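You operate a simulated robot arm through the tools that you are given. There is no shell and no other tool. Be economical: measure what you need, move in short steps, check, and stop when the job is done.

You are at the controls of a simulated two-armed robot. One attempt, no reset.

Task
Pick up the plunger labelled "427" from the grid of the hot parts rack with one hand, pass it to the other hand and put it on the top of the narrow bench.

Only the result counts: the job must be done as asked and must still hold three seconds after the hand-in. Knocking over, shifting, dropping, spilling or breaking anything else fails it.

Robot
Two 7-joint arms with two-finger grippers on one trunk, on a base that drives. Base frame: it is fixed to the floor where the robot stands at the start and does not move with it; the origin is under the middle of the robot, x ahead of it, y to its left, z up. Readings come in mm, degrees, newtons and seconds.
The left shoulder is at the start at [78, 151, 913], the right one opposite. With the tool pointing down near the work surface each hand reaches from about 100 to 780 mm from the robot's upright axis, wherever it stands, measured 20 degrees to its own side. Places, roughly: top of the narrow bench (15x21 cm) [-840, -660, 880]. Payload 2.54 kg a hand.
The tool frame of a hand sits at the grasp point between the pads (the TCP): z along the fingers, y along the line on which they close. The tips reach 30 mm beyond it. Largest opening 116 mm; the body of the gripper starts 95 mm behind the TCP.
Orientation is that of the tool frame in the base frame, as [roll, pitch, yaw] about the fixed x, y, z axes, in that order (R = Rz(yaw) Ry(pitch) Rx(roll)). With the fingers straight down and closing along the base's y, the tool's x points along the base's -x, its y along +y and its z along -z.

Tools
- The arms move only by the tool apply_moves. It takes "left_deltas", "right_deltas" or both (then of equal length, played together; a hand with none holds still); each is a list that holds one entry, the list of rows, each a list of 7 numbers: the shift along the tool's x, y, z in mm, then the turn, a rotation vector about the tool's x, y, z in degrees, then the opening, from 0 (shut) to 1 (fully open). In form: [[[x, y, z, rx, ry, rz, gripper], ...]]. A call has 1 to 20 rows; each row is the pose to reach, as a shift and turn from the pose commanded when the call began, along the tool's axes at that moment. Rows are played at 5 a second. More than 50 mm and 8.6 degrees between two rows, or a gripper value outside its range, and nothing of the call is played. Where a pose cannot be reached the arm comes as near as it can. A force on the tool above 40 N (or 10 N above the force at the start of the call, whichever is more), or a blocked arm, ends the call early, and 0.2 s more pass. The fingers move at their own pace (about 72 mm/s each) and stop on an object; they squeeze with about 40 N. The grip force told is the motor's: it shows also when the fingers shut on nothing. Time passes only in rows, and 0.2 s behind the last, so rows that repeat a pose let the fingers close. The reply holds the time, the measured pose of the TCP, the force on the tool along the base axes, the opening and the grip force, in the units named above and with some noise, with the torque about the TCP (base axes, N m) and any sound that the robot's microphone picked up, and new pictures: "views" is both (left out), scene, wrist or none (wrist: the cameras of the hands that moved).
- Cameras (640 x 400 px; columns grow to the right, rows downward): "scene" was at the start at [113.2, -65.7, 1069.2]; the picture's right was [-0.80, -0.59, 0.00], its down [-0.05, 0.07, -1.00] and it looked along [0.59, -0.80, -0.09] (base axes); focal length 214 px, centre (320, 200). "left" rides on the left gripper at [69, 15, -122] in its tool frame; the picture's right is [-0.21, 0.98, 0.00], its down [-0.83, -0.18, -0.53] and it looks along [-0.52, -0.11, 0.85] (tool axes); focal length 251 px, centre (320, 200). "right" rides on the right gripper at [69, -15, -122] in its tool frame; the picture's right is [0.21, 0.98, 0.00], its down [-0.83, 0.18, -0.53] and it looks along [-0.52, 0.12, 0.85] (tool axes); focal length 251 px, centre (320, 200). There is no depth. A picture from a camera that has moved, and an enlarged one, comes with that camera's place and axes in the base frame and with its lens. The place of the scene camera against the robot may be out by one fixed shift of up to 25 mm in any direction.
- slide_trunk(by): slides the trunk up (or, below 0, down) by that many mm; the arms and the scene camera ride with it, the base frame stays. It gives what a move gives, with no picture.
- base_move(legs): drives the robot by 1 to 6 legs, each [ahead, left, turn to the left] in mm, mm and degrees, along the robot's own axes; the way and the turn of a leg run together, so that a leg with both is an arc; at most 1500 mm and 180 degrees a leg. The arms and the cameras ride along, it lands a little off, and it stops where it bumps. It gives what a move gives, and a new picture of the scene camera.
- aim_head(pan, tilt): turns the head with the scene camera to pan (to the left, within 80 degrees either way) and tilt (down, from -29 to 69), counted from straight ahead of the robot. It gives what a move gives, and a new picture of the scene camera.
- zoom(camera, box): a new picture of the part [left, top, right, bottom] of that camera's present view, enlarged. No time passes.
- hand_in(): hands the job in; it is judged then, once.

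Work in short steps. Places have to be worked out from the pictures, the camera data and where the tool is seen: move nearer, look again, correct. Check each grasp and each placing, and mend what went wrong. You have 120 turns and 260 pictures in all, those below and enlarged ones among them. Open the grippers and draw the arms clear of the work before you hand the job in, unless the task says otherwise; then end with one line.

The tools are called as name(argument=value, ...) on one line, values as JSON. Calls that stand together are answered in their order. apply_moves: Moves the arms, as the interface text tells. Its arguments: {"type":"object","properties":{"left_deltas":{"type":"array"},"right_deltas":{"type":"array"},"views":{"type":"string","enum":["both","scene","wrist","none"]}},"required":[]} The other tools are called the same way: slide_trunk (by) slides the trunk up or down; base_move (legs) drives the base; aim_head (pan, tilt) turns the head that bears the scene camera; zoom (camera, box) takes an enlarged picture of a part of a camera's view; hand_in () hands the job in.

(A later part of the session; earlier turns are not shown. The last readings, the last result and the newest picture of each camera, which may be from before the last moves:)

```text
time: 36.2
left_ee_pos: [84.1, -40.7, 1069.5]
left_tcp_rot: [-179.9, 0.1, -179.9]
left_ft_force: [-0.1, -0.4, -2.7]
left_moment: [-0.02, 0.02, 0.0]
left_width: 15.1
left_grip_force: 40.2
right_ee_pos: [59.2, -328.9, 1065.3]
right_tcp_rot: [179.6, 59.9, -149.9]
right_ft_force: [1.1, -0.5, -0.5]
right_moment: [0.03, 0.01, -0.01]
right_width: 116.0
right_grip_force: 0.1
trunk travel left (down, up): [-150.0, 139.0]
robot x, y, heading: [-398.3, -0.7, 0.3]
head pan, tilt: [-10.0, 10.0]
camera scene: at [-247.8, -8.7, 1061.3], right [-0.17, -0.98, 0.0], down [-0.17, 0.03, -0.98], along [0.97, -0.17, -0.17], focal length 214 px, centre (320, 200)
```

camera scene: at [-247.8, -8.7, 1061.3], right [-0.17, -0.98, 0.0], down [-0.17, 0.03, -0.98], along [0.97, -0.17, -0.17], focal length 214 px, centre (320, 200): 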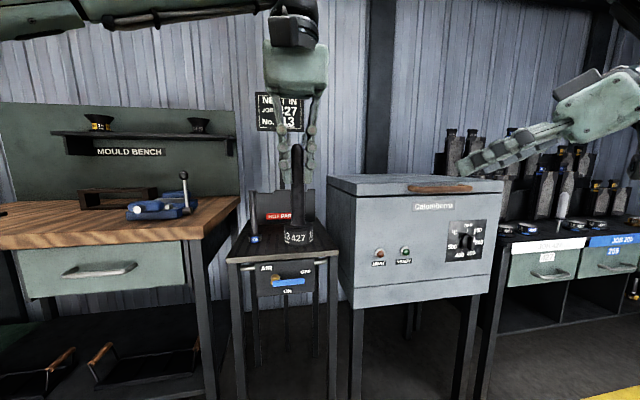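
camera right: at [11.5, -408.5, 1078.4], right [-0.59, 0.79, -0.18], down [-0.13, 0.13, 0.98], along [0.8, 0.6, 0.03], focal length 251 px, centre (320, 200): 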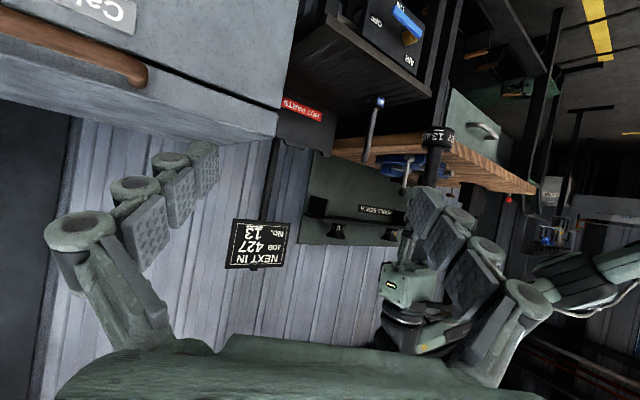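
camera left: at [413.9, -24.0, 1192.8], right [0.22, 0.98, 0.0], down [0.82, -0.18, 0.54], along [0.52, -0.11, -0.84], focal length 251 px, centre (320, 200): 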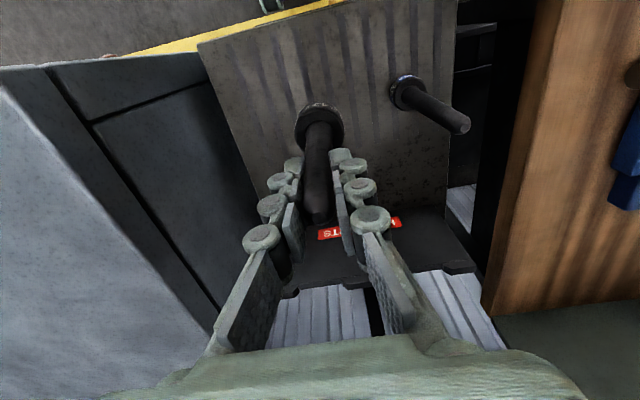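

The right hand now tracks correctly. I'll bring the plunger over to the right and forward with the left hand, then zoom in to measure it.

apply_moves(left_deltas=[[[-24, -22, 0, 0, 0, 0, 0], [-48, -44, 0, 0, 0, 0, 0], [-72, -66, 0, 0, 0, 0, 0], [-96, -88, 0, 0, 0, 0, 0], [-116, -110, 0, 0, 0, 0, 0], [-116, -110, 0, 0, 0, 0, 0]]], views="wrist")

aim_head(pan=-20, tilt=5)

zoom(camera="scene", box=[220, 100, 420, 250])

zoom(camera="right", box=[0, 0, 640, 400])

```text
time: 37.6
left_ee_pos: [143.1, -123.8, 1056.2]
left_tcp_rot: [-180.0, 0.1, -179.9]
left_ft_force: [-0.3, -0.5, -3.3]
left_moment: [-0.02, -0.04, 0.0]
left_width: 15.0
left_grip_force: 40.0
left hand out of reach, approached as far as the arm can: row 3, 4, 5, 6
right_ee_pos: [59.5, -328.2, 1065.7]
right_tcp_rot: [179.5, 59.9, -150.2]
right_ft_force: [1.0, 0.4, 0.9]
right_moment: [0.0, 0.02, 0.0]
right_width: 116.0
right_grip_force: 0.0
trunk travel left (down, up): [-150.0, 139.0]
robot x, y, heading: [-395.0, -2.2, 0.1]
head pan, tilt: [-10.0, 10.0]
camera left: at [74.7, -108.6, 1178.3], right [0.21, 0.98, 0.0], down [0.83, -0.18, 0.54], along [0.52, -0.11, -0.84], focal length 251 px, centre (320, 200)
```

left: 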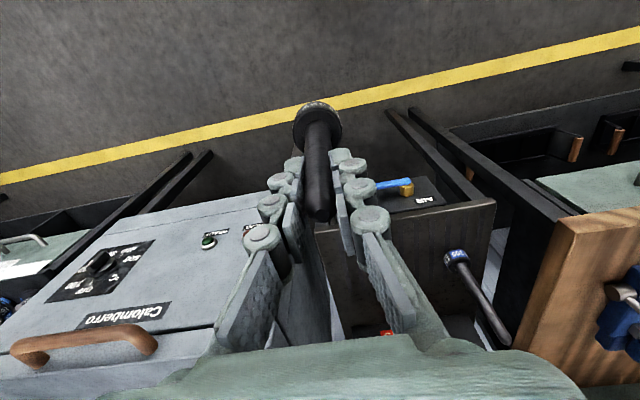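

```text
time: 38.3
left_ee_pos: [143.0, -124.1, 1055.1]
left_tcp_rot: [179.9, 0.1, -179.9]
left_ft_force: [0.4, -0.1, -3.4]
left_moment: [-0.02, 0.0, -0.02]
left_width: 14.9
left_grip_force: 40.3
right_ee_pos: [58.9, -329.1, 1065.4]
right_tcp_rot: [179.8, 59.8, -150.0]
right_ft_force: [-0.3, 0.2, 0.4]
right_moment: [0.01, 0.01, -0.02]
right_width: 115.7
right_grip_force: 0.1
trunk travel left (down, up): [-150.0, 139.0]
robot x, y, heading: [-396.9, -2.0, 0.2]
head pan, tilt: [-20.0, 5.0]
camera scene: at [-252.8, -23.7, 1069.3], right [-0.34, -0.94, 0.0], down [-0.08, 0.03, -1.0], along [0.94, -0.34, -0.09], focal length 214 px, centre (320, 200)
```

scene: 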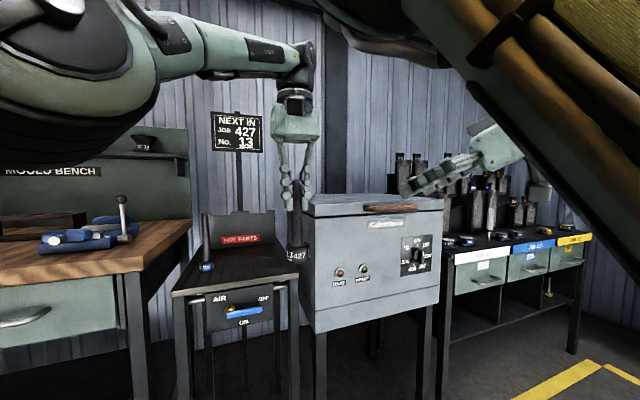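

```text
2.67 times, centred on (320, 175) of scene
camera zoom: at [-252.8, -23.7, 1069.3], right [-0.34, -0.94, 0.0], down [-0.08, 0.03, -1.0], along [0.94, -0.34, -0.09], focal length 572 px, centre (320, 267)
```

zoom: 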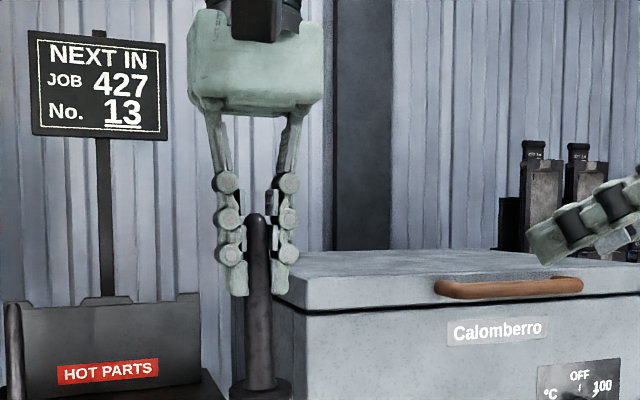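

```text
1.00 times, centred on (320, 200) of right (not enlarged: the box is as wide or as high as the picture)
camera zoom: at [-53.9, -411.9, 1066.2], right [-0.59, 0.79, -0.18], down [-0.13, 0.13, 0.98], along [0.8, 0.6, 0.03], focal length 251 px, centre (320, 200)
```

zoom: 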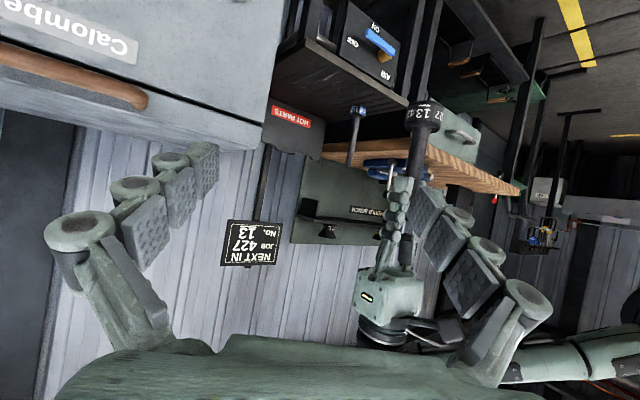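

The plunger hangs at (143,-124), with its disc top at about z=961 and the left tips at about 1025. The right fingers need to go in at about z=993, so I'll turn the right hand to approach more from the right side (azimuth 65°, tilt 15°) and stage 130 mm back.

apply_moves(right_deltas=[[[-0.5, 10.5, 13.6, -5.4, -2.4, -2.2, 1], [-1.1, 21.1, 27.2, -10.8, -4.8, -4.5, 1], [-1.6, 31.6, 40.8, -16.2, -7.2, -6.7, 1], [-2.2, 42.2, 54.5, -21.6, -9.7, -8.9, 1], [-2.7, 52.7, 68, -27, -12.1, -11.2, 1], [-3.3, 63.3, 81.7, -32.4, -14.5, -13.4, 1], [-3.3, 63.3, 81.7, -32.4, -14.5, -13.4, 1]]], views="both")

```text
time: 39.9
left_ee_pos: [144.2, -124.2, 1056.9]
left_tcp_rot: [179.9, 0.0, -179.9]
left_ft_force: [-0.1, -0.5, -3.9]
left_moment: [0.01, 0.02, 0.01]
left_width: 15.0
left_grip_force: 40.0
right_ee_pos: [91.0, -238.0, 1026.9]
right_tcp_rot: [179.2, 75.0, -115.5]
right_ft_force: [-0.5, -0.2, 0.8]
right_moment: [-0.01, 0.03, 0.03]
right_width: 115.9
right_grip_force: 0.0
trunk travel left (down, up): [-150.0, 139.0]
robot x, y, heading: [-396.1, -1.9, 0.0]
head pan, tilt: [-20.0, 5.0]
camera scene: at [-252.9, -23.7, 1069.3], right [-0.34, -0.94, 0.0], down [-0.08, 0.03, -1.0], along [0.94, -0.34, -0.09], focal length 214 px, centre (320, 200)
camera right: at [48.2, -367.7, 992.5], right [-0.91, 0.36, -0.2], down [-0.29, -0.2, 0.94], along [0.29, 0.91, 0.28], focal length 251 px, centre (320, 200)
```

scene: 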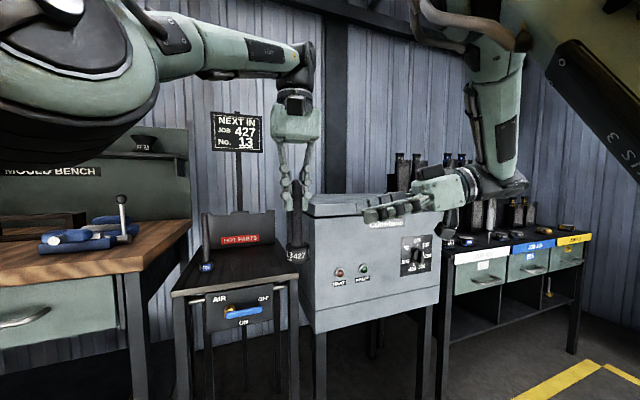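
right: 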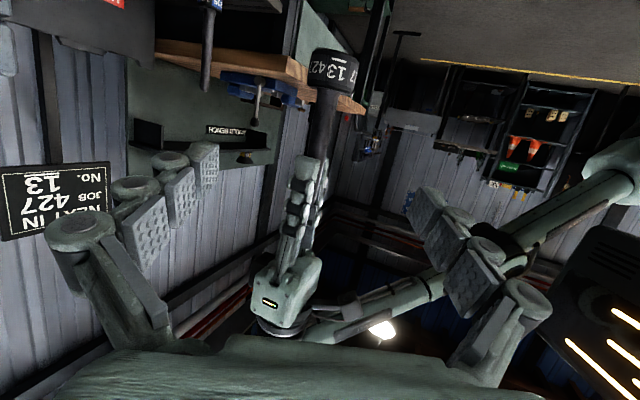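

The right hand is staged accurately, and triangulating again confirms the disc top at z≈961 and left tips at z≈1027. I'll advance 95 mm along the tool axis and check.

apply_moves(right_deltas=[[[0, 0, 30, 0, 0, 0, 1], [0, 0, 60, 0, 0, 0, 1], [0, 0, 95, 0, 0, 0, 1], [0, 0, 95, 0, 0, 0, 1]]], views="both")

```text
time: 40.9
left_ee_pos: [143.1, -124.7, 1056.4]
left_tcp_rot: [180.0, 0.1, -179.8]
left_ft_force: [-0.4, 0.0, -3.1]
left_moment: [0.0, -0.01, 0.01]
left_width: 14.8
left_grip_force: 40.2
right_ee_pos: [128.6, -154.9, 1002.2]
right_tcp_rot: [178.9, 75.0, -115.7]
right_ft_force: [-0.3, 1.5, 0.0]
right_moment: [0.0, -0.05, 0.0]
right_width: 116.0
right_grip_force: 0.1
trunk travel left (down, up): [-150.0, 139.0]
robot x, y, heading: [-395.1, 2.6, 0.2]
head pan, tilt: [-20.0, 5.0]
camera scene: at [-252.8, -23.7, 1069.3], right [-0.34, -0.94, 0.0], down [-0.08, 0.03, -1.0], along [0.94, -0.34, -0.09], focal length 214 px, centre (320, 200)
camera right: at [86.0, -283.5, 966.8], right [-0.91, 0.36, -0.2], down [-0.29, -0.2, 0.94], along [0.3, 0.91, 0.28], focal length 251 px, centre (320, 200)
```

scene: 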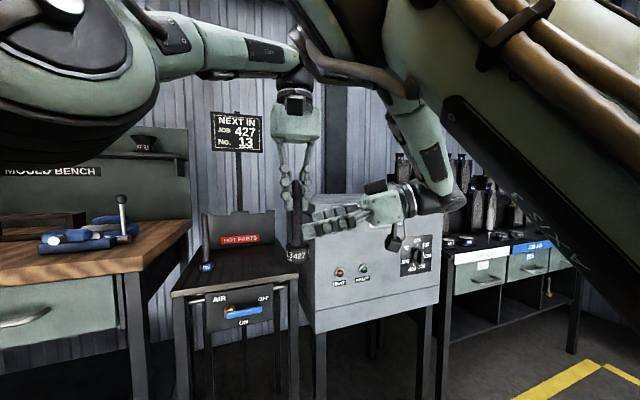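
right: 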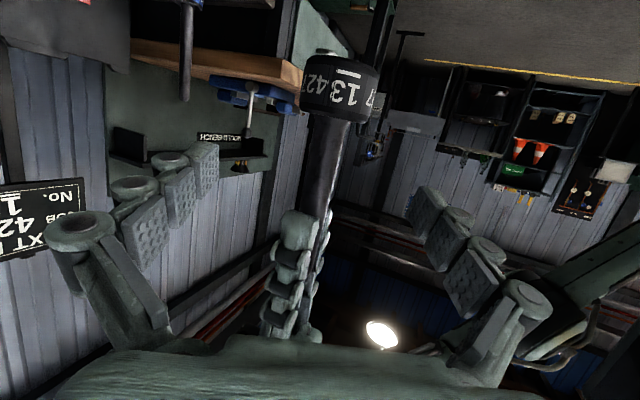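

All clear. I'll advance the last 35 mm and half-close the fingers.

apply_moves(right_deltas=[[[0, 0, 18, 0, 0, 0, 1], [0, 0, 35, 0, 0, 0, 1], [0, 0, 35, 0, 0, 0, 0.6], [0, 0, 35, 0, 0, 0, 0.5]]], views="both")

zoom(camera="scene", box=[220, 130, 420, 280])

```text
time: 41.9
left_ee_pos: [142.9, -124.8, 1055.9]
left_tcp_rot: [179.9, 0.1, -179.9]
left_ft_force: [0.2, 0.2, -3.0]
left_moment: [0.01, 0.0, 0.0]
left_width: 14.9
left_grip_force: 39.3
right_ee_pos: [143.0, -122.8, 994.2]
right_tcp_rot: [179.0, 75.0, -115.7]
right_ft_force: [0.4, -0.1, 0.4]
right_moment: [0.0, 0.02, 0.02]
right_width: 57.8
right_grip_force: 0.1
trunk travel left (down, up): [-150.0, 139.0]
robot x, y, heading: [-398.2, 0.1, 0.3]
head pan, tilt: [-20.0, 5.0]
camera scene: at [-252.8, -23.7, 1069.3], right [-0.34, -0.94, 0.0], down [-0.08, 0.03, -1.0], along [0.94, -0.34, -0.09], focal length 214 px, centre (320, 200)
camera right: at [99.8, -252.5, 959.1], right [-0.91, 0.36, -0.2], down [-0.29, -0.2, 0.94], along [0.3, 0.91, 0.28], focal length 251 px, centre (320, 200)
```

scene: 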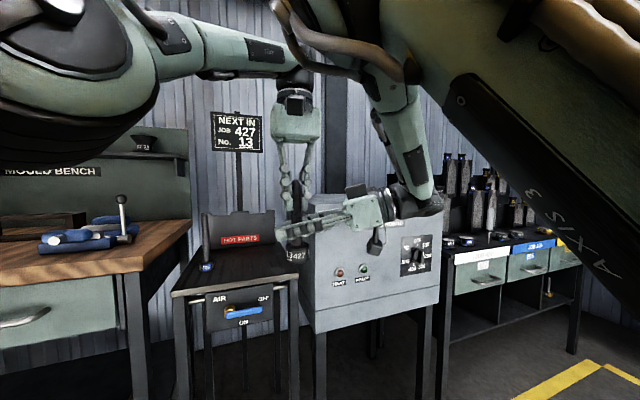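
right: 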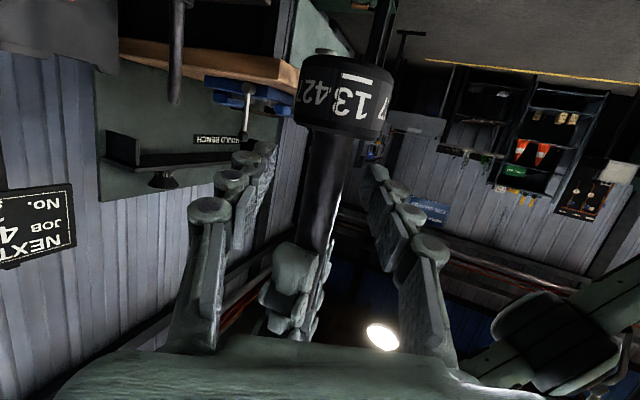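

```text
2.67 times, centred on (320, 205) of scene
camera zoom: at [-252.8, -23.7, 1069.3], right [-0.34, -0.94, 0.0], down [-0.08, 0.03, -1.0], along [0.94, -0.34, -0.09], focal length 572 px, centre (320, 187)
```

zoom: 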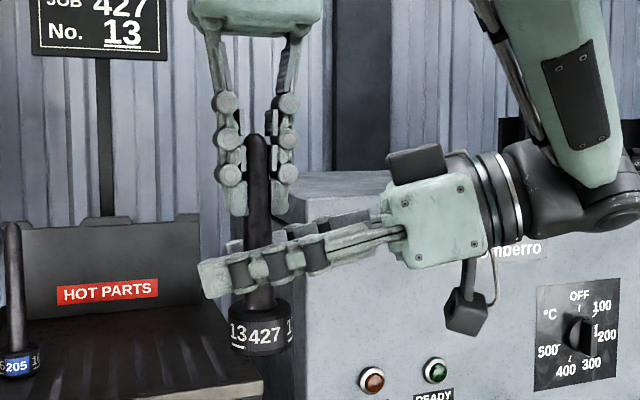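

The geometry looks good, with the right fingers between the disc and the left fingertips. I'll close the right gripper.

apply_moves(right_deltas=[[[0, 0, 0, 0, 0, 0, 0.35], [0, 0, 0, 0, 0, 0, 0.2], [0, 0, 0, 0, 0, 0, 0], [0, 0, 0, 0, 0, 0, 0], [0, 0, 0, 0, 0, 0, 0]]], views="both")

zoom(camera="scene", box=[220, 130, 420, 280])

```text
time: 43.1
left_ee_pos: [143.8, -123.4, 1055.4]
left_tcp_rot: [-180.0, 0.2, -179.8]
left_ft_force: [10.9, 2.2, -5.6]
left_moment: [0.11, -0.86, -0.04]
left_width: 14.8
left_grip_force: 39.6
right_ee_pos: [143.2, -124.1, 994.6]
right_tcp_rot: [178.8, 75.0, -115.8]
right_ft_force: [-12.8, -2.0, 0.2]
right_moment: [0.09, 0.16, -0.01]
right_width: 17.2
right_grip_force: 39.9
trunk travel left (down, up): [-150.0, 139.0]
robot x, y, heading: [-396.7, 2.2, 0.2]
head pan, tilt: [-20.0, 5.0]
camera scene: at [-252.8, -23.7, 1069.3], right [-0.34, -0.94, 0.0], down [-0.08, 0.03, -1.0], along [0.94, -0.34, -0.09], focal length 214 px, centre (320, 200)
camera right: at [99.4, -252.6, 959.1], right [-0.91, 0.36, -0.2], down [-0.29, -0.2, 0.94], along [0.3, 0.91, 0.29], focal length 251 px, centre (320, 200)
```

scene: 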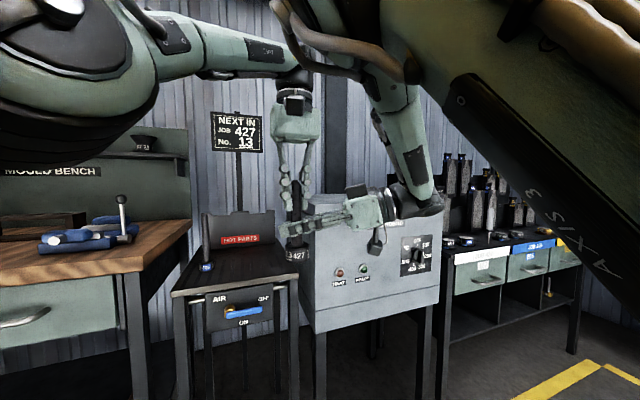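
right: 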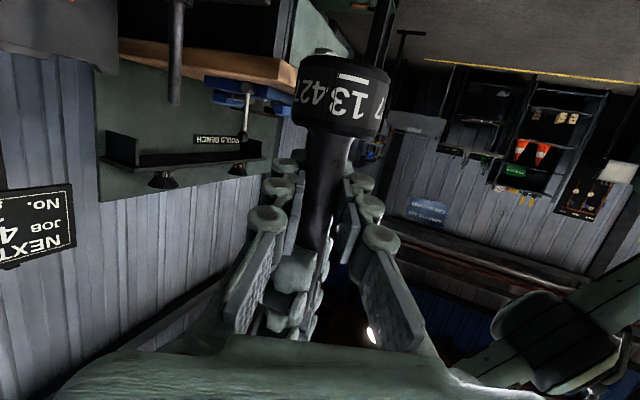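

```text
2.67 times, centred on (320, 205) of scene
camera zoom: at [-252.8, -23.7, 1069.3], right [-0.34, -0.94, 0.0], down [-0.08, 0.03, -1.0], along [0.94, -0.34, -0.09], focal length 572 px, centre (320, 187)
```

zoom: 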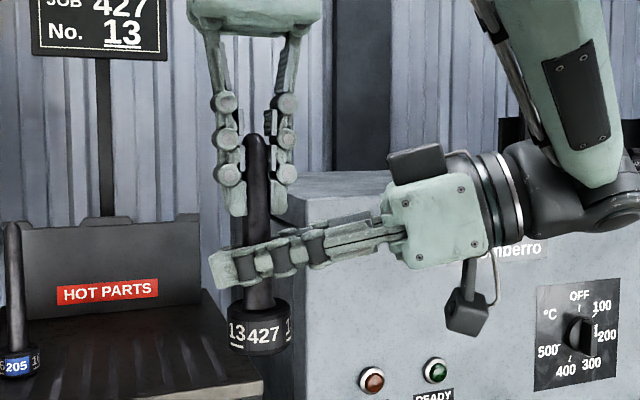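

Both hands hold the rod. I'll open the left partially and raise it clear.

apply_moves(left_deltas=[[[0, 0, 0, 0, 0, 0, 0.2], [0, 0, 0, 0, 0, 0, 0.4], [0, 0, 0, 0, 0, 0, 0.4], [0, 0, -20, 0, 0, 0, 0.4], [0, 0, -45, 0, 0, 0, 0.4], [0, 0, -70, 0, 0, 0, 0.4], [0, 0, -70, 0, 0, 0, 0.4]]], views="scene")

zoom(camera="scene", box=[220, 130, 420, 280])

```text
time: 44.7
left_ee_pos: [120.8, -118.4, 1086.8]
left_tcp_rot: [-179.9, 0.1, -179.8]
left_ft_force: [0.2, -0.2, -0.3]
left_moment: [-0.01, 0.0, 0.04]
left_width: 46.4
left_grip_force: 0.0
left hand out of reach, approached as far as the arm can: row 4, 5, 6, 7
right_ee_pos: [143.3, -123.2, 994.1]
right_tcp_rot: [179.0, 75.0, -115.8]
right_ft_force: [-0.3, -0.5, 0.3]
right_moment: [0.01, 0.01, 0.02]
right_width: 17.2
right_grip_force: 39.6
trunk travel left (down, up): [-150.0, 139.0]
robot x, y, heading: [-397.2, 2.0, 0.2]
head pan, tilt: [-20.0, 5.0]
camera scene: at [-252.9, -23.7, 1069.3], right [-0.34, -0.94, 0.0], down [-0.08, 0.03, -1.0], along [0.94, -0.34, -0.09], focal length 214 px, centre (320, 200)
```

scene: 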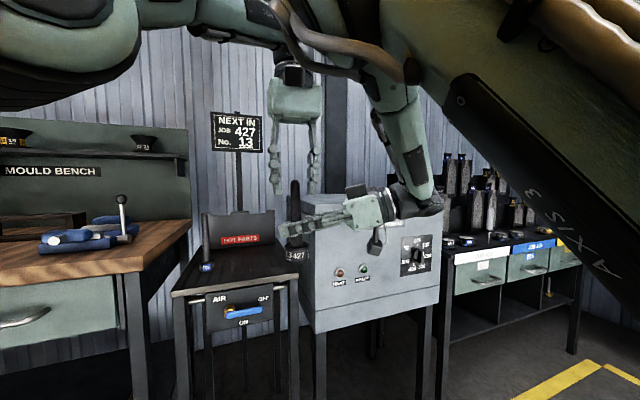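

```text
2.67 times, centred on (320, 205) of scene
camera zoom: at [-252.9, -23.7, 1069.3], right [-0.34, -0.94, 0.0], down [-0.08, 0.03, -1.0], along [0.94, -0.34, -0.09], focal length 572 px, centre (320, 187)
```

zoom: 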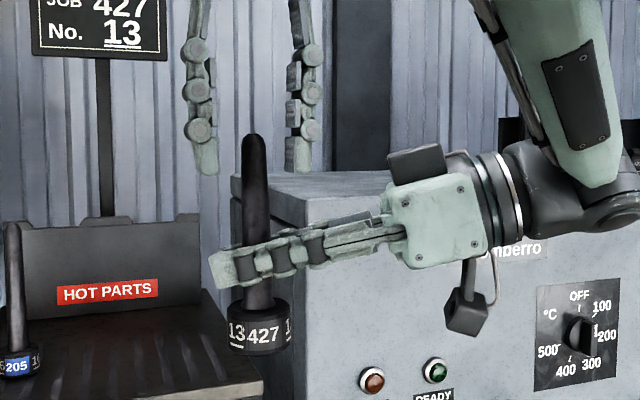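

The handover worked: the right hand holds the plunger upright. I'll retract the left hand to the left and up.

apply_moves(left_deltas=[[[0, 30, -15, 0, 0, 0, 0.4], [10, 65, -30, 0, 0, 0, 0.4], [20, 110, -40, 0, 0, 0, 0.4], [30, 155, -50, 0, 0, 0, 0.4], [40, 200, -50, 0, 0, 0, 0.4], [40, 240, -50, 0, 0, 0, 0.4], [40, 240, -50, 0, 0, 0, 0.4]]], views="none")

aim_head(pan=-80, tilt=15)

```text
time: 46.3
left_ee_pos: [81.8, 124.0, 1132.7]
left_tcp_rot: [180.0, 0.0, -179.9]
left_ft_force: [0.4, 0.1, 0.3]
left_moment: [-0.04, 0.0, 0.03]
left_width: 46.3
left_grip_force: 0.1
right_ee_pos: [142.8, -123.0, 994.1]
right_tcp_rot: [179.0, 75.0, -115.8]
right_ft_force: [0.1, -0.2, -0.1]
right_moment: [0.01, -0.01, -0.02]
right_width: 17.3
right_grip_force: 39.8
trunk travel left (down, up): [-150.0, 139.0]
robot x, y, heading: [-397.7, -0.8, -0.1]
head pan, tilt: [-20.0, 5.0]
```

```text
time: 47.6
left_ee_pos: [80.8, 122.8, 1134.3]
left_tcp_rot: [179.9, 0.1, -179.9]
left_ft_force: [0.3, 0.0, 0.7]
left_moment: [0.04, -0.03, 0.0]
left_width: 46.4
left_grip_force: 0.0
right_ee_pos: [143.9, -125.3, 993.2]
right_tcp_rot: [178.0, 75.2, -117.0]
right_ft_force: [0.4, -0.3, -1.1]
right_moment: [-0.01, -0.05, 0.01]
right_width: 17.2
right_grip_force: 40.2
trunk travel left (down, up): [-150.0, 139.0]
robot x, y, heading: [-397.9, -4.8, 0.2]
head pan, tilt: [-80.0, 15.0]
camera scene: at [-300.5, -76.8, 1063.2], right [-0.91, -0.42, 0.0], down [-0.06, 0.14, -0.99], along [0.41, -0.9, -0.15], focal length 214 px, centre (320, 200)
```

scene: 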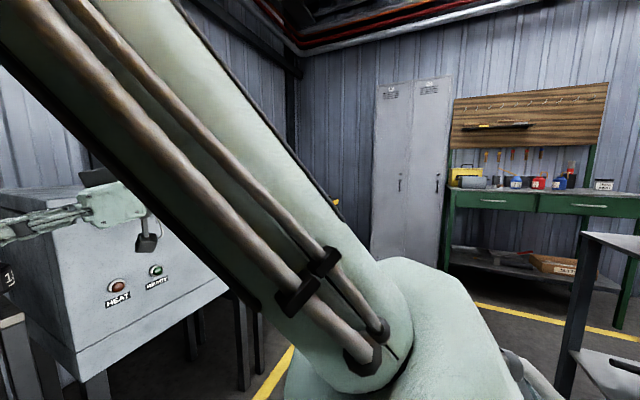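

The right arm blocks that head view and the head nudged it, so I'll pan the head back left. Then I'll fold the left hand back to the side and raise the trunk 60 mm for travel clearance.

aim_head(pan=0, tilt=15)

apply_moves(left_deltas=[[[30, 34, 0, 0, 0, 0, 0.4], [60, 68, 0, 0, 0, 0, 0.4], [90, 102, 0, 0, 0, 0, 0.4], [120, 138, 0, 0, 0, 0, 0.4], [150, 172, 0, 0, 0, 0, 0.4], [178, 206, 0, 0, 0, 0, 0.4], [178, 206, 0, 0, 0, 0, 0.4]]], views="none")

slide_trunk(by=60)

base_move(legs=[[100, 0, 0]])

```text
time: 49.2
left_ee_pos: [81.0, 122.0, 1134.2]
left_tcp_rot: [180.0, 0.1, -179.9]
left_ft_force: [-0.4, -0.5, 0.1]
left_moment: [0.0, -0.03, 0.02]
left_width: 46.4
left_grip_force: 0.1
right_ee_pos: [144.4, -123.9, 994.6]
right_tcp_rot: [178.6, 75.0, -116.3]
right_ft_force: [-0.3, 0.0, 0.4]
right_moment: [0.0, 0.01, -0.03]
right_width: 17.0
right_grip_force: 39.9
trunk travel left (down, up): [-150.0, 139.0]
robot x, y, heading: [-397.8, -2.7, -0.0]
head pan, tilt: [0.0, 15.0]
camera scene: at [-246.7, -4.9, 1053.2], right [-0.13, -0.99, 0.0], down [-0.26, 0.03, -0.97], along [0.96, -0.13, -0.26], focal length 214 px, centre (320, 200)
```

scene: 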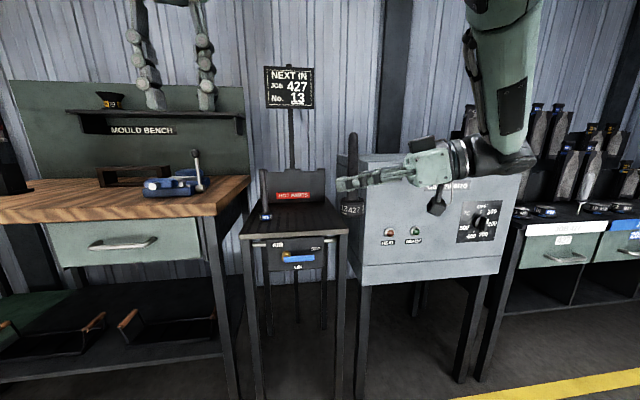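

```text
time: 50.8
left_ee_pos: [-37.1, 268.0, 1075.6]
left_tcp_rot: [-179.9, 0.1, -179.8]
left_ft_force: [-1.2, -0.2, 0.8]
left_moment: [-0.03, 0.0, 0.03]
left_width: 46.2
left_grip_force: 0.2
left hand out of reach, approached as far as the arm can: row 3, 4, 5, 6, 7
right_ee_pos: [142.2, -123.2, 994.2]
right_tcp_rot: [178.5, 75.1, -116.2]
right_ft_force: [-0.9, -0.1, -0.1]
right_moment: [0.01, 0.03, -0.04]
right_width: 17.1
right_grip_force: 39.6
trunk travel left (down, up): [-150.0, 139.0]
robot x, y, heading: [-400.7, 0.5, 0.2]
head pan, tilt: [0.0, 15.0]
```

```text
time: 51.8
left_ee_pos: [-37.6, 268.0, 1137.5]
left_tcp_rot: [180.0, 0.1, -179.8]
left_ft_force: [0.2, 0.7, 0.5]
left_moment: [-0.01, 0.0, 0.03]
left_width: 46.6
left_grip_force: 0.1
right_ee_pos: [142.7, -123.9, 1054.7]
right_tcp_rot: [178.5, 74.9, -116.2]
right_ft_force: [-0.1, -0.4, -2.9]
right_moment: [0.0, -0.02, 0.02]
right_width: 17.1
right_grip_force: 40.1
trunk travel left (down, up): [-210.0, 79.0]
robot x, y, heading: [-396.2, 2.7, 0.1]
head pan, tilt: [0.0, 15.0]
```

```text
time: 52.9
left_ee_pos: [62.8, 266.1, 1136.0]
left_tcp_rot: [180.0, 0.1, -180.0]
left_ft_force: [0.2, 0.4, -0.1]
left_moment: [0.01, 0.05, -0.06]
left_width: 46.4
left_grip_force: 0.0
right_ee_pos: [241.1, -124.9, 1053.5]
right_tcp_rot: [178.5, 74.8, -116.5]
right_ft_force: [0.1, -0.1, -4.6]
right_moment: [0.03, 0.0, 0.05]
right_width: 16.7
right_grip_force: 39.6
trunk travel left (down, up): [-210.0, 79.0]
robot x, y, heading: [-305.0, -0.5, 0.0]
head pan, tilt: [0.0, 15.0]
camera scene: at [-147.9, -5.2, 1113.2], right [-0.13, -0.99, 0.0], down [-0.26, 0.03, -0.97], along [0.96, -0.13, -0.26], focal length 214 px, centre (320, 200)
```

scene: 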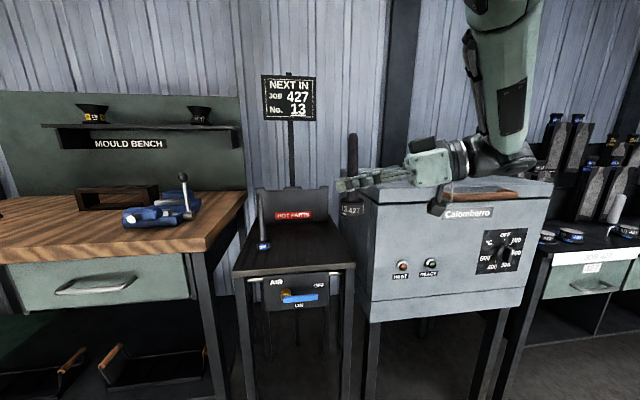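

The right hand now reads the plunger's weight. I'll drive sideways right about 400, check, and then continue.

aim_head(pan=-20, tilt=20)

base_move(legs=[[0, -400, 0]])

```text
time: 53.7
left_ee_pos: [61.1, 267.7, 1137.0]
left_tcp_rot: [-180.0, 0.0, 180.0]
left_ft_force: [-0.5, -0.6, -0.1]
left_moment: [-0.03, -0.01, 0.02]
left_width: 46.6
left_grip_force: 0.1
right_ee_pos: [241.8, -124.4, 1053.0]
right_tcp_rot: [178.6, 74.9, -116.2]
right_ft_force: [1.1, -0.1, -3.7]
right_moment: [0.03, 0.01, -0.02]
right_width: 16.7
right_grip_force: 39.7
trunk travel left (down, up): [-210.0, 79.0]
robot x, y, heading: [-295.9, 0.1, 0.3]
head pan, tilt: [-20.0, 20.0]
camera scene: at [-153.6, -24.4, 1105.0], right [-0.34, -0.94, 0.0], down [-0.32, 0.12, -0.94], along [0.88, -0.32, -0.34], focal length 214 px, centre (320, 200)
```

scene: 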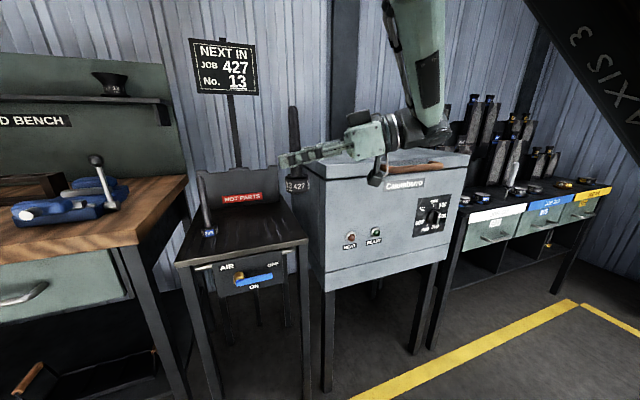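

```text
time: 58.1
left_ee_pos: [61.7, -131.4, 1137.2]
left_tcp_rot: [-179.9, 0.1, 179.9]
left_ft_force: [0.4, 0.3, 0.5]
left_moment: [0.03, 0.02, 0.0]
left_width: 46.2
left_grip_force: 0.1
right_ee_pos: [239.6, -523.0, 1054.2]
right_tcp_rot: [178.6, 75.1, -116.5]
right_ft_force: [-0.4, 0.1, -3.7]
right_moment: [0.04, 0.02, -0.02]
right_width: 16.7
right_grip_force: 39.9
trunk travel left (down, up): [-210.0, 79.0]
robot x, y, heading: [-305.2, -397.4, -0.2]
head pan, tilt: [-20.0, 20.0]
camera scene: at [-154.1, -422.5, 1104.9], right [-0.34, -0.94, 0.0], down [-0.32, 0.12, -0.94], along [0.88, -0.32, -0.34], focal length 214 px, centre (320, 200)
```

scene: 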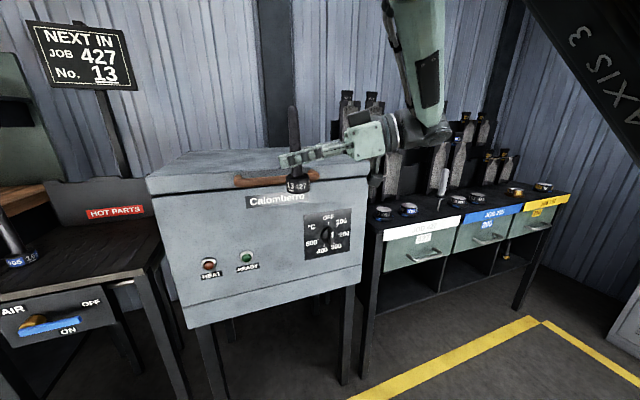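

The path is clear. I'll continue right 370, then turn left 90°.

base_move(legs=[[0, -372, 0], [0, 0, 90]])

```text
time: 66.0
left_ee_pos: [-558.0, -392.7, 1137.6]
left_tcp_rot: [-179.9, 0.1, -91.8]
left_ft_force: [0.9, 0.0, 0.1]
left_moment: [0.03, 0.02, -0.06]
left_width: 46.2
left_grip_force: 0.0
right_ee_pos: [-161.0, -226.3, 1055.2]
right_tcp_rot: [178.6, 74.8, -28.2]
right_ft_force: [-0.4, -0.6, -3.3]
right_moment: [-0.05, -0.02, 0.01]
right_width: 16.6
right_grip_force: 40.3
trunk travel left (down, up): [-210.0, 79.0]
robot x, y, heading: [-303.3, -762.6, 88.0]
head pan, tilt: [-20.0, 20.0]
camera scene: at [-274.9, -599.6, 1105.0], right [0.93, -0.37, 0.0], down [-0.13, -0.32, -0.94], along [0.35, 0.87, -0.34], focal length 214 px, centre (320, 200)
```

scene: 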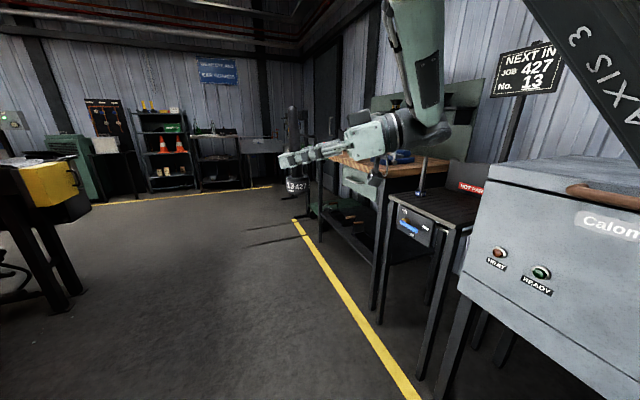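

I'm facing +y now, so I'll pan left to see the bench.

aim_head(pan=75, tilt=20)

```text
time: 67.7
left_ee_pos: [-557.0, -392.1, 1137.0]
left_tcp_rot: [-180.0, 0.1, -91.9]
left_ft_force: [0.3, 0.4, -0.3]
left_moment: [-0.03, -0.01, -0.01]
left_width: 46.3
left_grip_force: 0.1
right_ee_pos: [-161.1, -226.5, 1053.2]
right_tcp_rot: [178.0, 74.9, -28.7]
right_ft_force: [-0.1, 0.4, -3.7]
right_moment: [-0.01, 0.02, -0.03]
right_width: 16.6
right_grip_force: 40.1
trunk travel left (down, up): [-210.0, 79.0]
robot x, y, heading: [-305.2, -761.3, 88.3]
head pan, tilt: [75.0, 20.0]
camera scene: at [-293.3, -594.2, 1106.7], right [0.98, -0.17, 0.0], down [-0.06, -0.32, -0.95], along [0.16, 0.93, -0.33], focal length 214 px, centre (320, 200)
```

scene: 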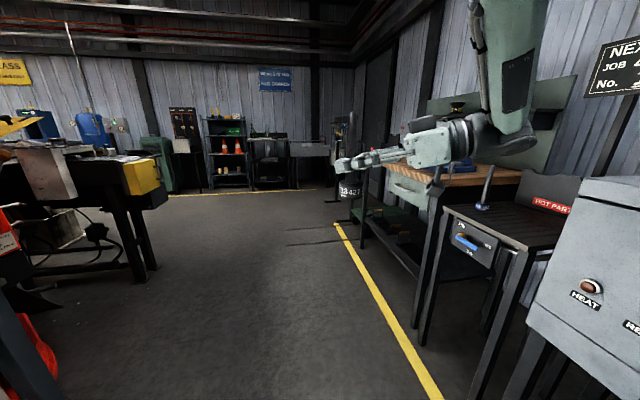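

The right upper arm blocks the head's left pan. I'll shift 200 mm away from the bench (to +x), then turn 45° left and look from there.

aim_head(pan=-10, tilt=20)

base_move(legs=[[0, -200, 0], [0, 0, 45]])

```text
time: 69.3
left_ee_pos: [-558.1, -393.7, 1136.9]
left_tcp_rot: [180.0, 0.1, -91.9]
left_ft_force: [-0.2, -0.7, 0.1]
left_moment: [0.01, 0.04, 0.0]
left_width: 46.8
left_grip_force: 0.1
right_ee_pos: [-161.1, -226.0, 1054.0]
right_tcp_rot: [179.2, 74.9, -27.4]
right_ft_force: [0.4, -0.2, -3.1]
right_moment: [-0.01, 0.03, 0.0]
right_width: 16.5
right_grip_force: 40.5
trunk travel left (down, up): [-210.0, 79.0]
robot x, y, heading: [-300.0, -763.7, 88.2]
head pan, tilt: [-10.0, 20.0]
camera scene: at [-290.2, -594.8, 1105.9], right [0.98, -0.21, 0.0], down [-0.07, -0.33, -0.94], along [0.2, 0.92, -0.33], focal length 214 px, centre (320, 200)
```

scene: 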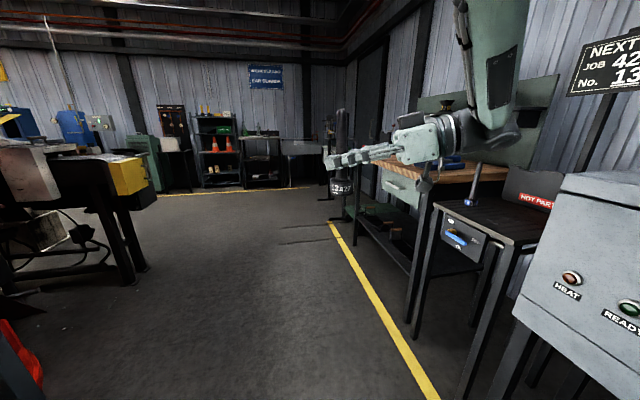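

```text
time: 74.0
left_ee_pos: [-539.4, -691.5, 1136.0]
left_tcp_rot: [180.0, 0.1, -46.4]
left_ft_force: [0.4, 0.1, -0.2]
left_moment: [0.0, 0.04, -0.02]
left_width: 46.3
left_grip_force: 0.1
right_ee_pos: [-380.8, -290.9, 1052.5]
right_tcp_rot: [178.5, 74.9, 17.2]
right_ft_force: [-0.8, 0.0, -2.7]
right_moment: [0.01, -0.01, -0.01]
right_width: 16.4
right_grip_force: 39.8
trunk travel left (down, up): [-210.0, 79.0]
robot x, y, heading: [-96.8, -766.7, 133.4]
head pan, tilt: [-10.0, 20.0]
camera scene: at [-205.1, -633.8, 1105.1], right [0.83, 0.55, 0.0], down [0.19, -0.28, -0.94], along [-0.52, 0.78, -0.34], focal length 214 px, centre (320, 200)
```

scene: 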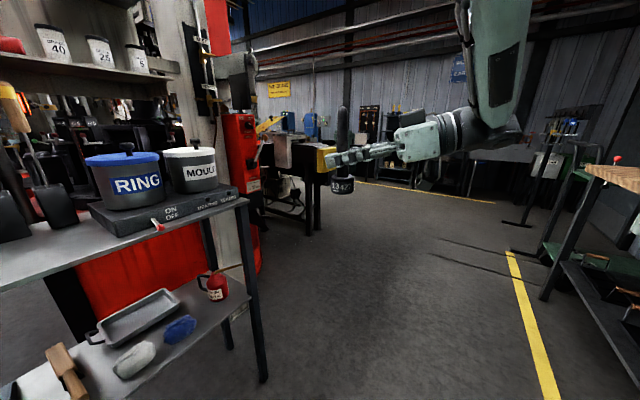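

The bench is visible: it's a long top with wax pots on a warmer at one end and the rags can at the other. I'll turn the rest of the way at this safe distance.

base_move(legs=[[0, 0, 46]])

```text
time: 76.6
left_ee_pos: [-462.6, -1031.4, 1136.9]
left_tcp_rot: [179.9, 0.2, -0.6]
left_ft_force: [0.1, -0.3, 0.5]
left_moment: [0.02, 0.03, 0.0]
left_width: 46.7
left_grip_force: 0.0
right_ee_pos: [-636.6, -638.2, 1053.4]
right_tcp_rot: [178.4, 74.9, 62.9]
right_ft_force: [-0.1, -0.5, -3.6]
right_moment: [-0.01, 0.02, -0.01]
right_width: 16.5
right_grip_force: 39.9
trunk travel left (down, up): [-210.0, 79.0]
robot x, y, heading: [-93.6, -769.8, 179.1]
head pan, tilt: [-10.0, 20.0]
camera scene: at [-266.5, -742.9, 1105.0], right [0.19, 0.98, 0.0], down [0.34, -0.06, -0.94], along [-0.92, 0.17, -0.34], focal length 214 px, centre (320, 200)
```

scene: 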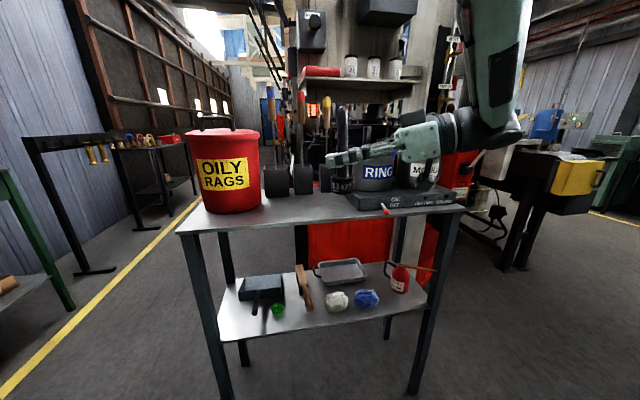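

I now have a great view of the bench, so I'll zoom in on the free area between the can and the warmer.

zoom(camera="scene", box=[180, 120, 460, 240])

zoom(camera="right", box=[0, 0, 640, 400])

```text
2.29 times, centred on (320, 180) of scene
camera zoom: at [-266.5, -742.9, 1105.0], right [0.19, 0.98, 0.0], down [0.34, -0.06, -0.94], along [-0.92, 0.17, -0.34], focal length 490 px, centre (320, 246)
```

zoom: 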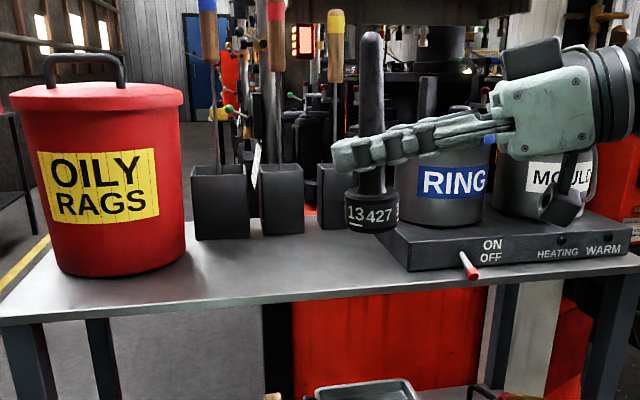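

```text
1.00 times, centred on (320, 200) of right (not enlarged: the box is as wide or as high as the picture)
camera zoom: at [-591.4, -510.2, 1018.2], right [0.91, -0.37, -0.2], down [0.29, 0.2, 0.94], along [-0.31, -0.91, 0.28], focal length 251 px, centre (320, 200)
```

zoom: 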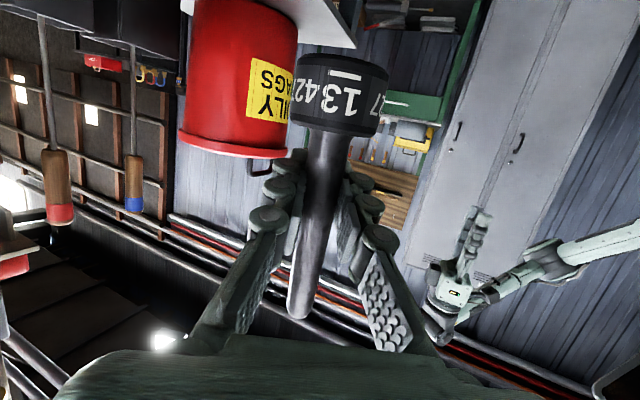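

The free spot is around (-830,-665): the can ends near y=-805, the warmer starts at y=-541 and the ladles start at x=-937. The hand should come in from the front, so I'll swing the tool azimuth by -50° while extending forward at the present safe height.

apply_moves(right_deltas=[[[-3.6, -19, 13.6, 6.9, 0, 1.85, 0], [-7.3, -38, 27.1, 13.8, 0, 3.7, 0], [-10.9, -57, 40.7, 20.7, 0, 5.55, 0], [-14.6, -76, 54.2, 27.6, 0, 7.4, 0], [-18.2, -95, 67.8, 34.5, 0, 9.25, 0], [-21.9, -114, 81.3, 41.4, 0, 11.1, 0], [-25.5, -132.8, 94.9, 48.3, 0, 12.95, 0], [-25.5, -132.8, 94.9, 48.3, 0, 12.95, 0]]], views="both")

```text
time: 78.4
left_ee_pos: [-461.7, -1032.7, 1137.1]
left_tcp_rot: [179.9, 0.1, -0.7]
left_ft_force: [0.1, 0.4, -0.2]
left_moment: [-0.01, -0.03, 0.0]
left_width: 46.4
left_grip_force: 0.1
right_ee_pos: [-847.4, -554.3, 1072.5]
right_tcp_rot: [178.9, 74.8, 13.5]
right_ft_force: [-0.2, -0.1, -3.6]
right_moment: [0.01, 0.01, -0.06]
right_width: 16.5
right_grip_force: 40.2
right hand out of reach, approached as far as the arm can: row 2, 3, 4, 5, 6, 7, 8
trunk travel left (down, up): [-210.0, 79.0]
robot x, y, heading: [-97.8, -768.6, 179.2]
head pan, tilt: [-10.0, 20.0]
camera scene: at [-266.4, -742.8, 1105.0], right [0.18, 0.98, 0.0], down [0.34, -0.06, -0.94], along [-0.92, 0.17, -0.34], focal length 214 px, centre (320, 200)
camera right: at [-719.8, -505.2, 1036.8], right [0.3, -0.93, -0.2], down [0.33, -0.1, 0.94], along [-0.9, -0.35, 0.28], focal length 251 px, centre (320, 200)
```

scene: 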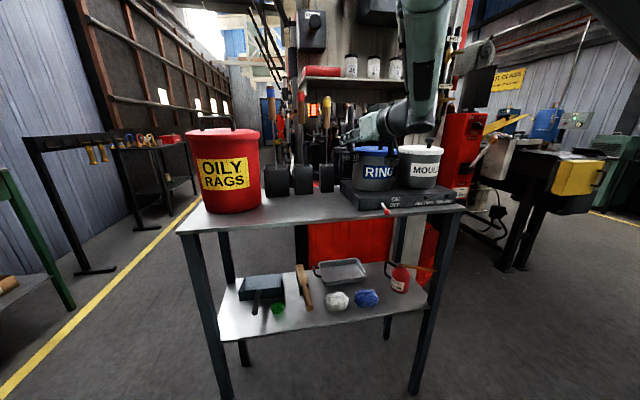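
right: 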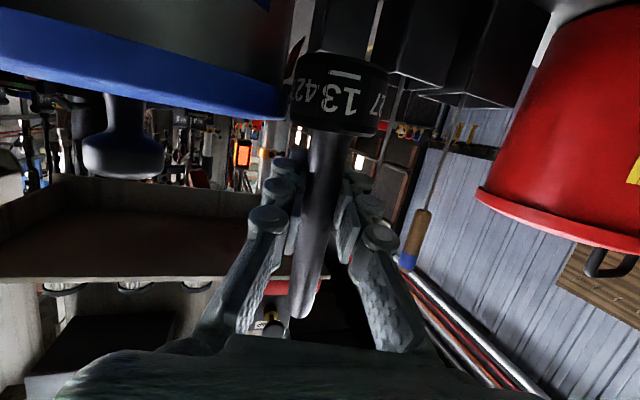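

The arm ended at (-847,-554), next to the RING pot and without contact. This posture is usable, so I'll shift with the base instead: to robot-left (−y), away from the pot, and slightly back.

base_move(legs=[[-10, 55, 0], [-5, 55, 0]])

zoom(camera="right", box=[0, 0, 640, 400])

zoom(camera="scene", box=[180, 80, 460, 240])

```text
time: 80.4
left_ee_pos: [-447.3, -1142.5, 1137.5]
left_tcp_rot: [-180.0, 0.2, -0.6]
left_ft_force: [-0.9, 0.3, -0.2]
left_moment: [0.02, 0.02, -0.02]
left_width: 46.3
left_grip_force: 0.0
right_ee_pos: [-833.1, -662.4, 1071.4]
right_tcp_rot: [179.1, 74.6, 13.7]
right_ft_force: [-0.3, -0.2, -3.7]
right_moment: [0.03, 0.02, -0.03]
right_width: 16.7
right_grip_force: 40.1
trunk travel left (down, up): [-210.0, 79.0]
robot x, y, heading: [-83.7, -881.0, 179.5]
head pan, tilt: [-10.0, 20.0]
camera scene: at [-253.0, -852.6, 1104.9], right [0.18, 0.98, 0.0], down [0.34, -0.06, -0.94], along [-0.92, 0.17, -0.34], focal length 214 px, centre (320, 200)
```

scene: 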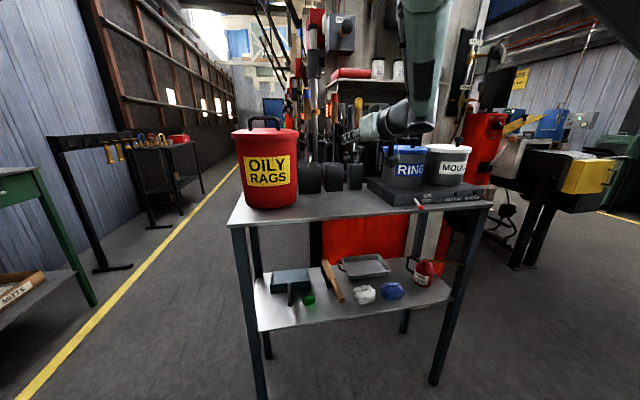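

```text
1.00 times, centred on (320, 200) of right (not enlarged: the box is as wide or as high as the picture)
camera zoom: at [-706.3, -615.1, 1036.3], right [0.3, -0.93, -0.2], down [0.33, -0.1, 0.94], along [-0.89, -0.35, 0.28], focal length 251 px, centre (320, 200)
```

zoom: 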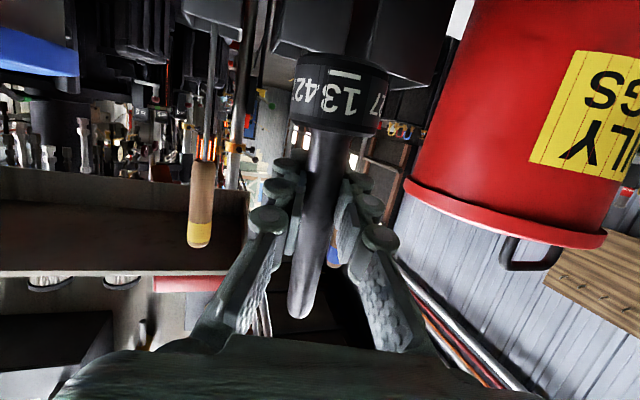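

```text
2.29 times, centred on (320, 160) of scene
camera zoom: at [-253.0, -852.6, 1104.9], right [0.18, 0.98, 0.0], down [0.34, -0.06, -0.94], along [-0.92, 0.17, -0.34], focal length 490 px, centre (320, 291)
```

zoom: 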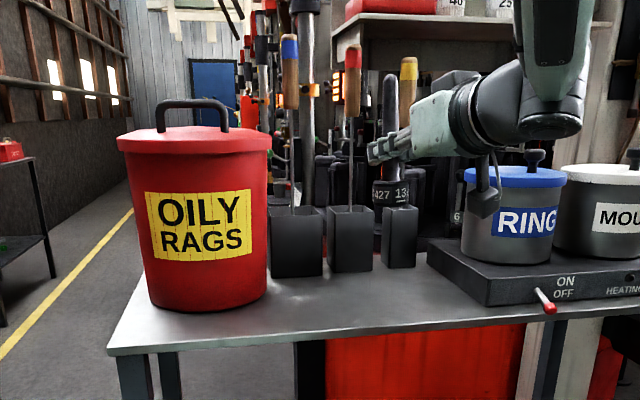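

The plunger is over the free spot at (-833,-662), with its base about 64 mm below the TCP (z≈1007). I'll lower the trunk 60 mm and check.

slide_trunk(by=-60)

zoom(camera="scene", box=[220, 80, 480, 240])

zoom(camera="right", box=[0, 0, 640, 400])

```text
time: 81.4
left_ee_pos: [-447.9, -1141.9, 1077.6]
left_tcp_rot: [179.9, 0.1, -0.6]
left_ft_force: [0.1, -0.8, -0.8]
left_moment: [0.01, 0.05, 0.02]
left_width: 46.5
left_grip_force: 0.1
right_ee_pos: [-835.3, -663.7, 1011.7]
right_tcp_rot: [178.9, 74.6, 13.6]
right_ft_force: [0.5, -0.4, -4.1]
right_moment: [-0.01, -0.02, 0.0]
right_width: 16.1
right_grip_force: 40.1
trunk travel left (down, up): [-150.0, 139.0]
robot x, y, heading: [-83.0, -877.0, 179.6]
head pan, tilt: [-10.0, 20.0]
```

```text
2.46 times, centred on (350, 160) of scene
camera zoom: at [-252.8, -852.3, 1045.1], right [0.18, 0.98, 0.0], down [0.34, -0.06, -0.94], along [-0.92, 0.17, -0.34], focal length 528 px, centre (246, 298)
```

zoom: 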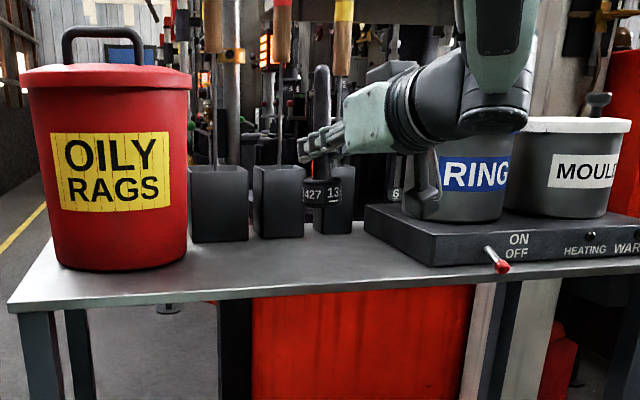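

```text
1.00 times, centred on (320, 200) of right (not enlarged: the box is as wide or as high as the picture)
camera zoom: at [-706.1, -614.7, 976.4], right [0.3, -0.93, -0.2], down [0.33, -0.1, 0.94], along [-0.89, -0.35, 0.28], focal length 251 px, centre (320, 200)
```

zoom: 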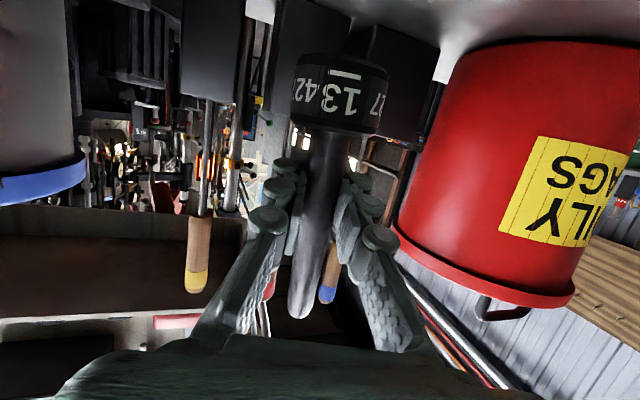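

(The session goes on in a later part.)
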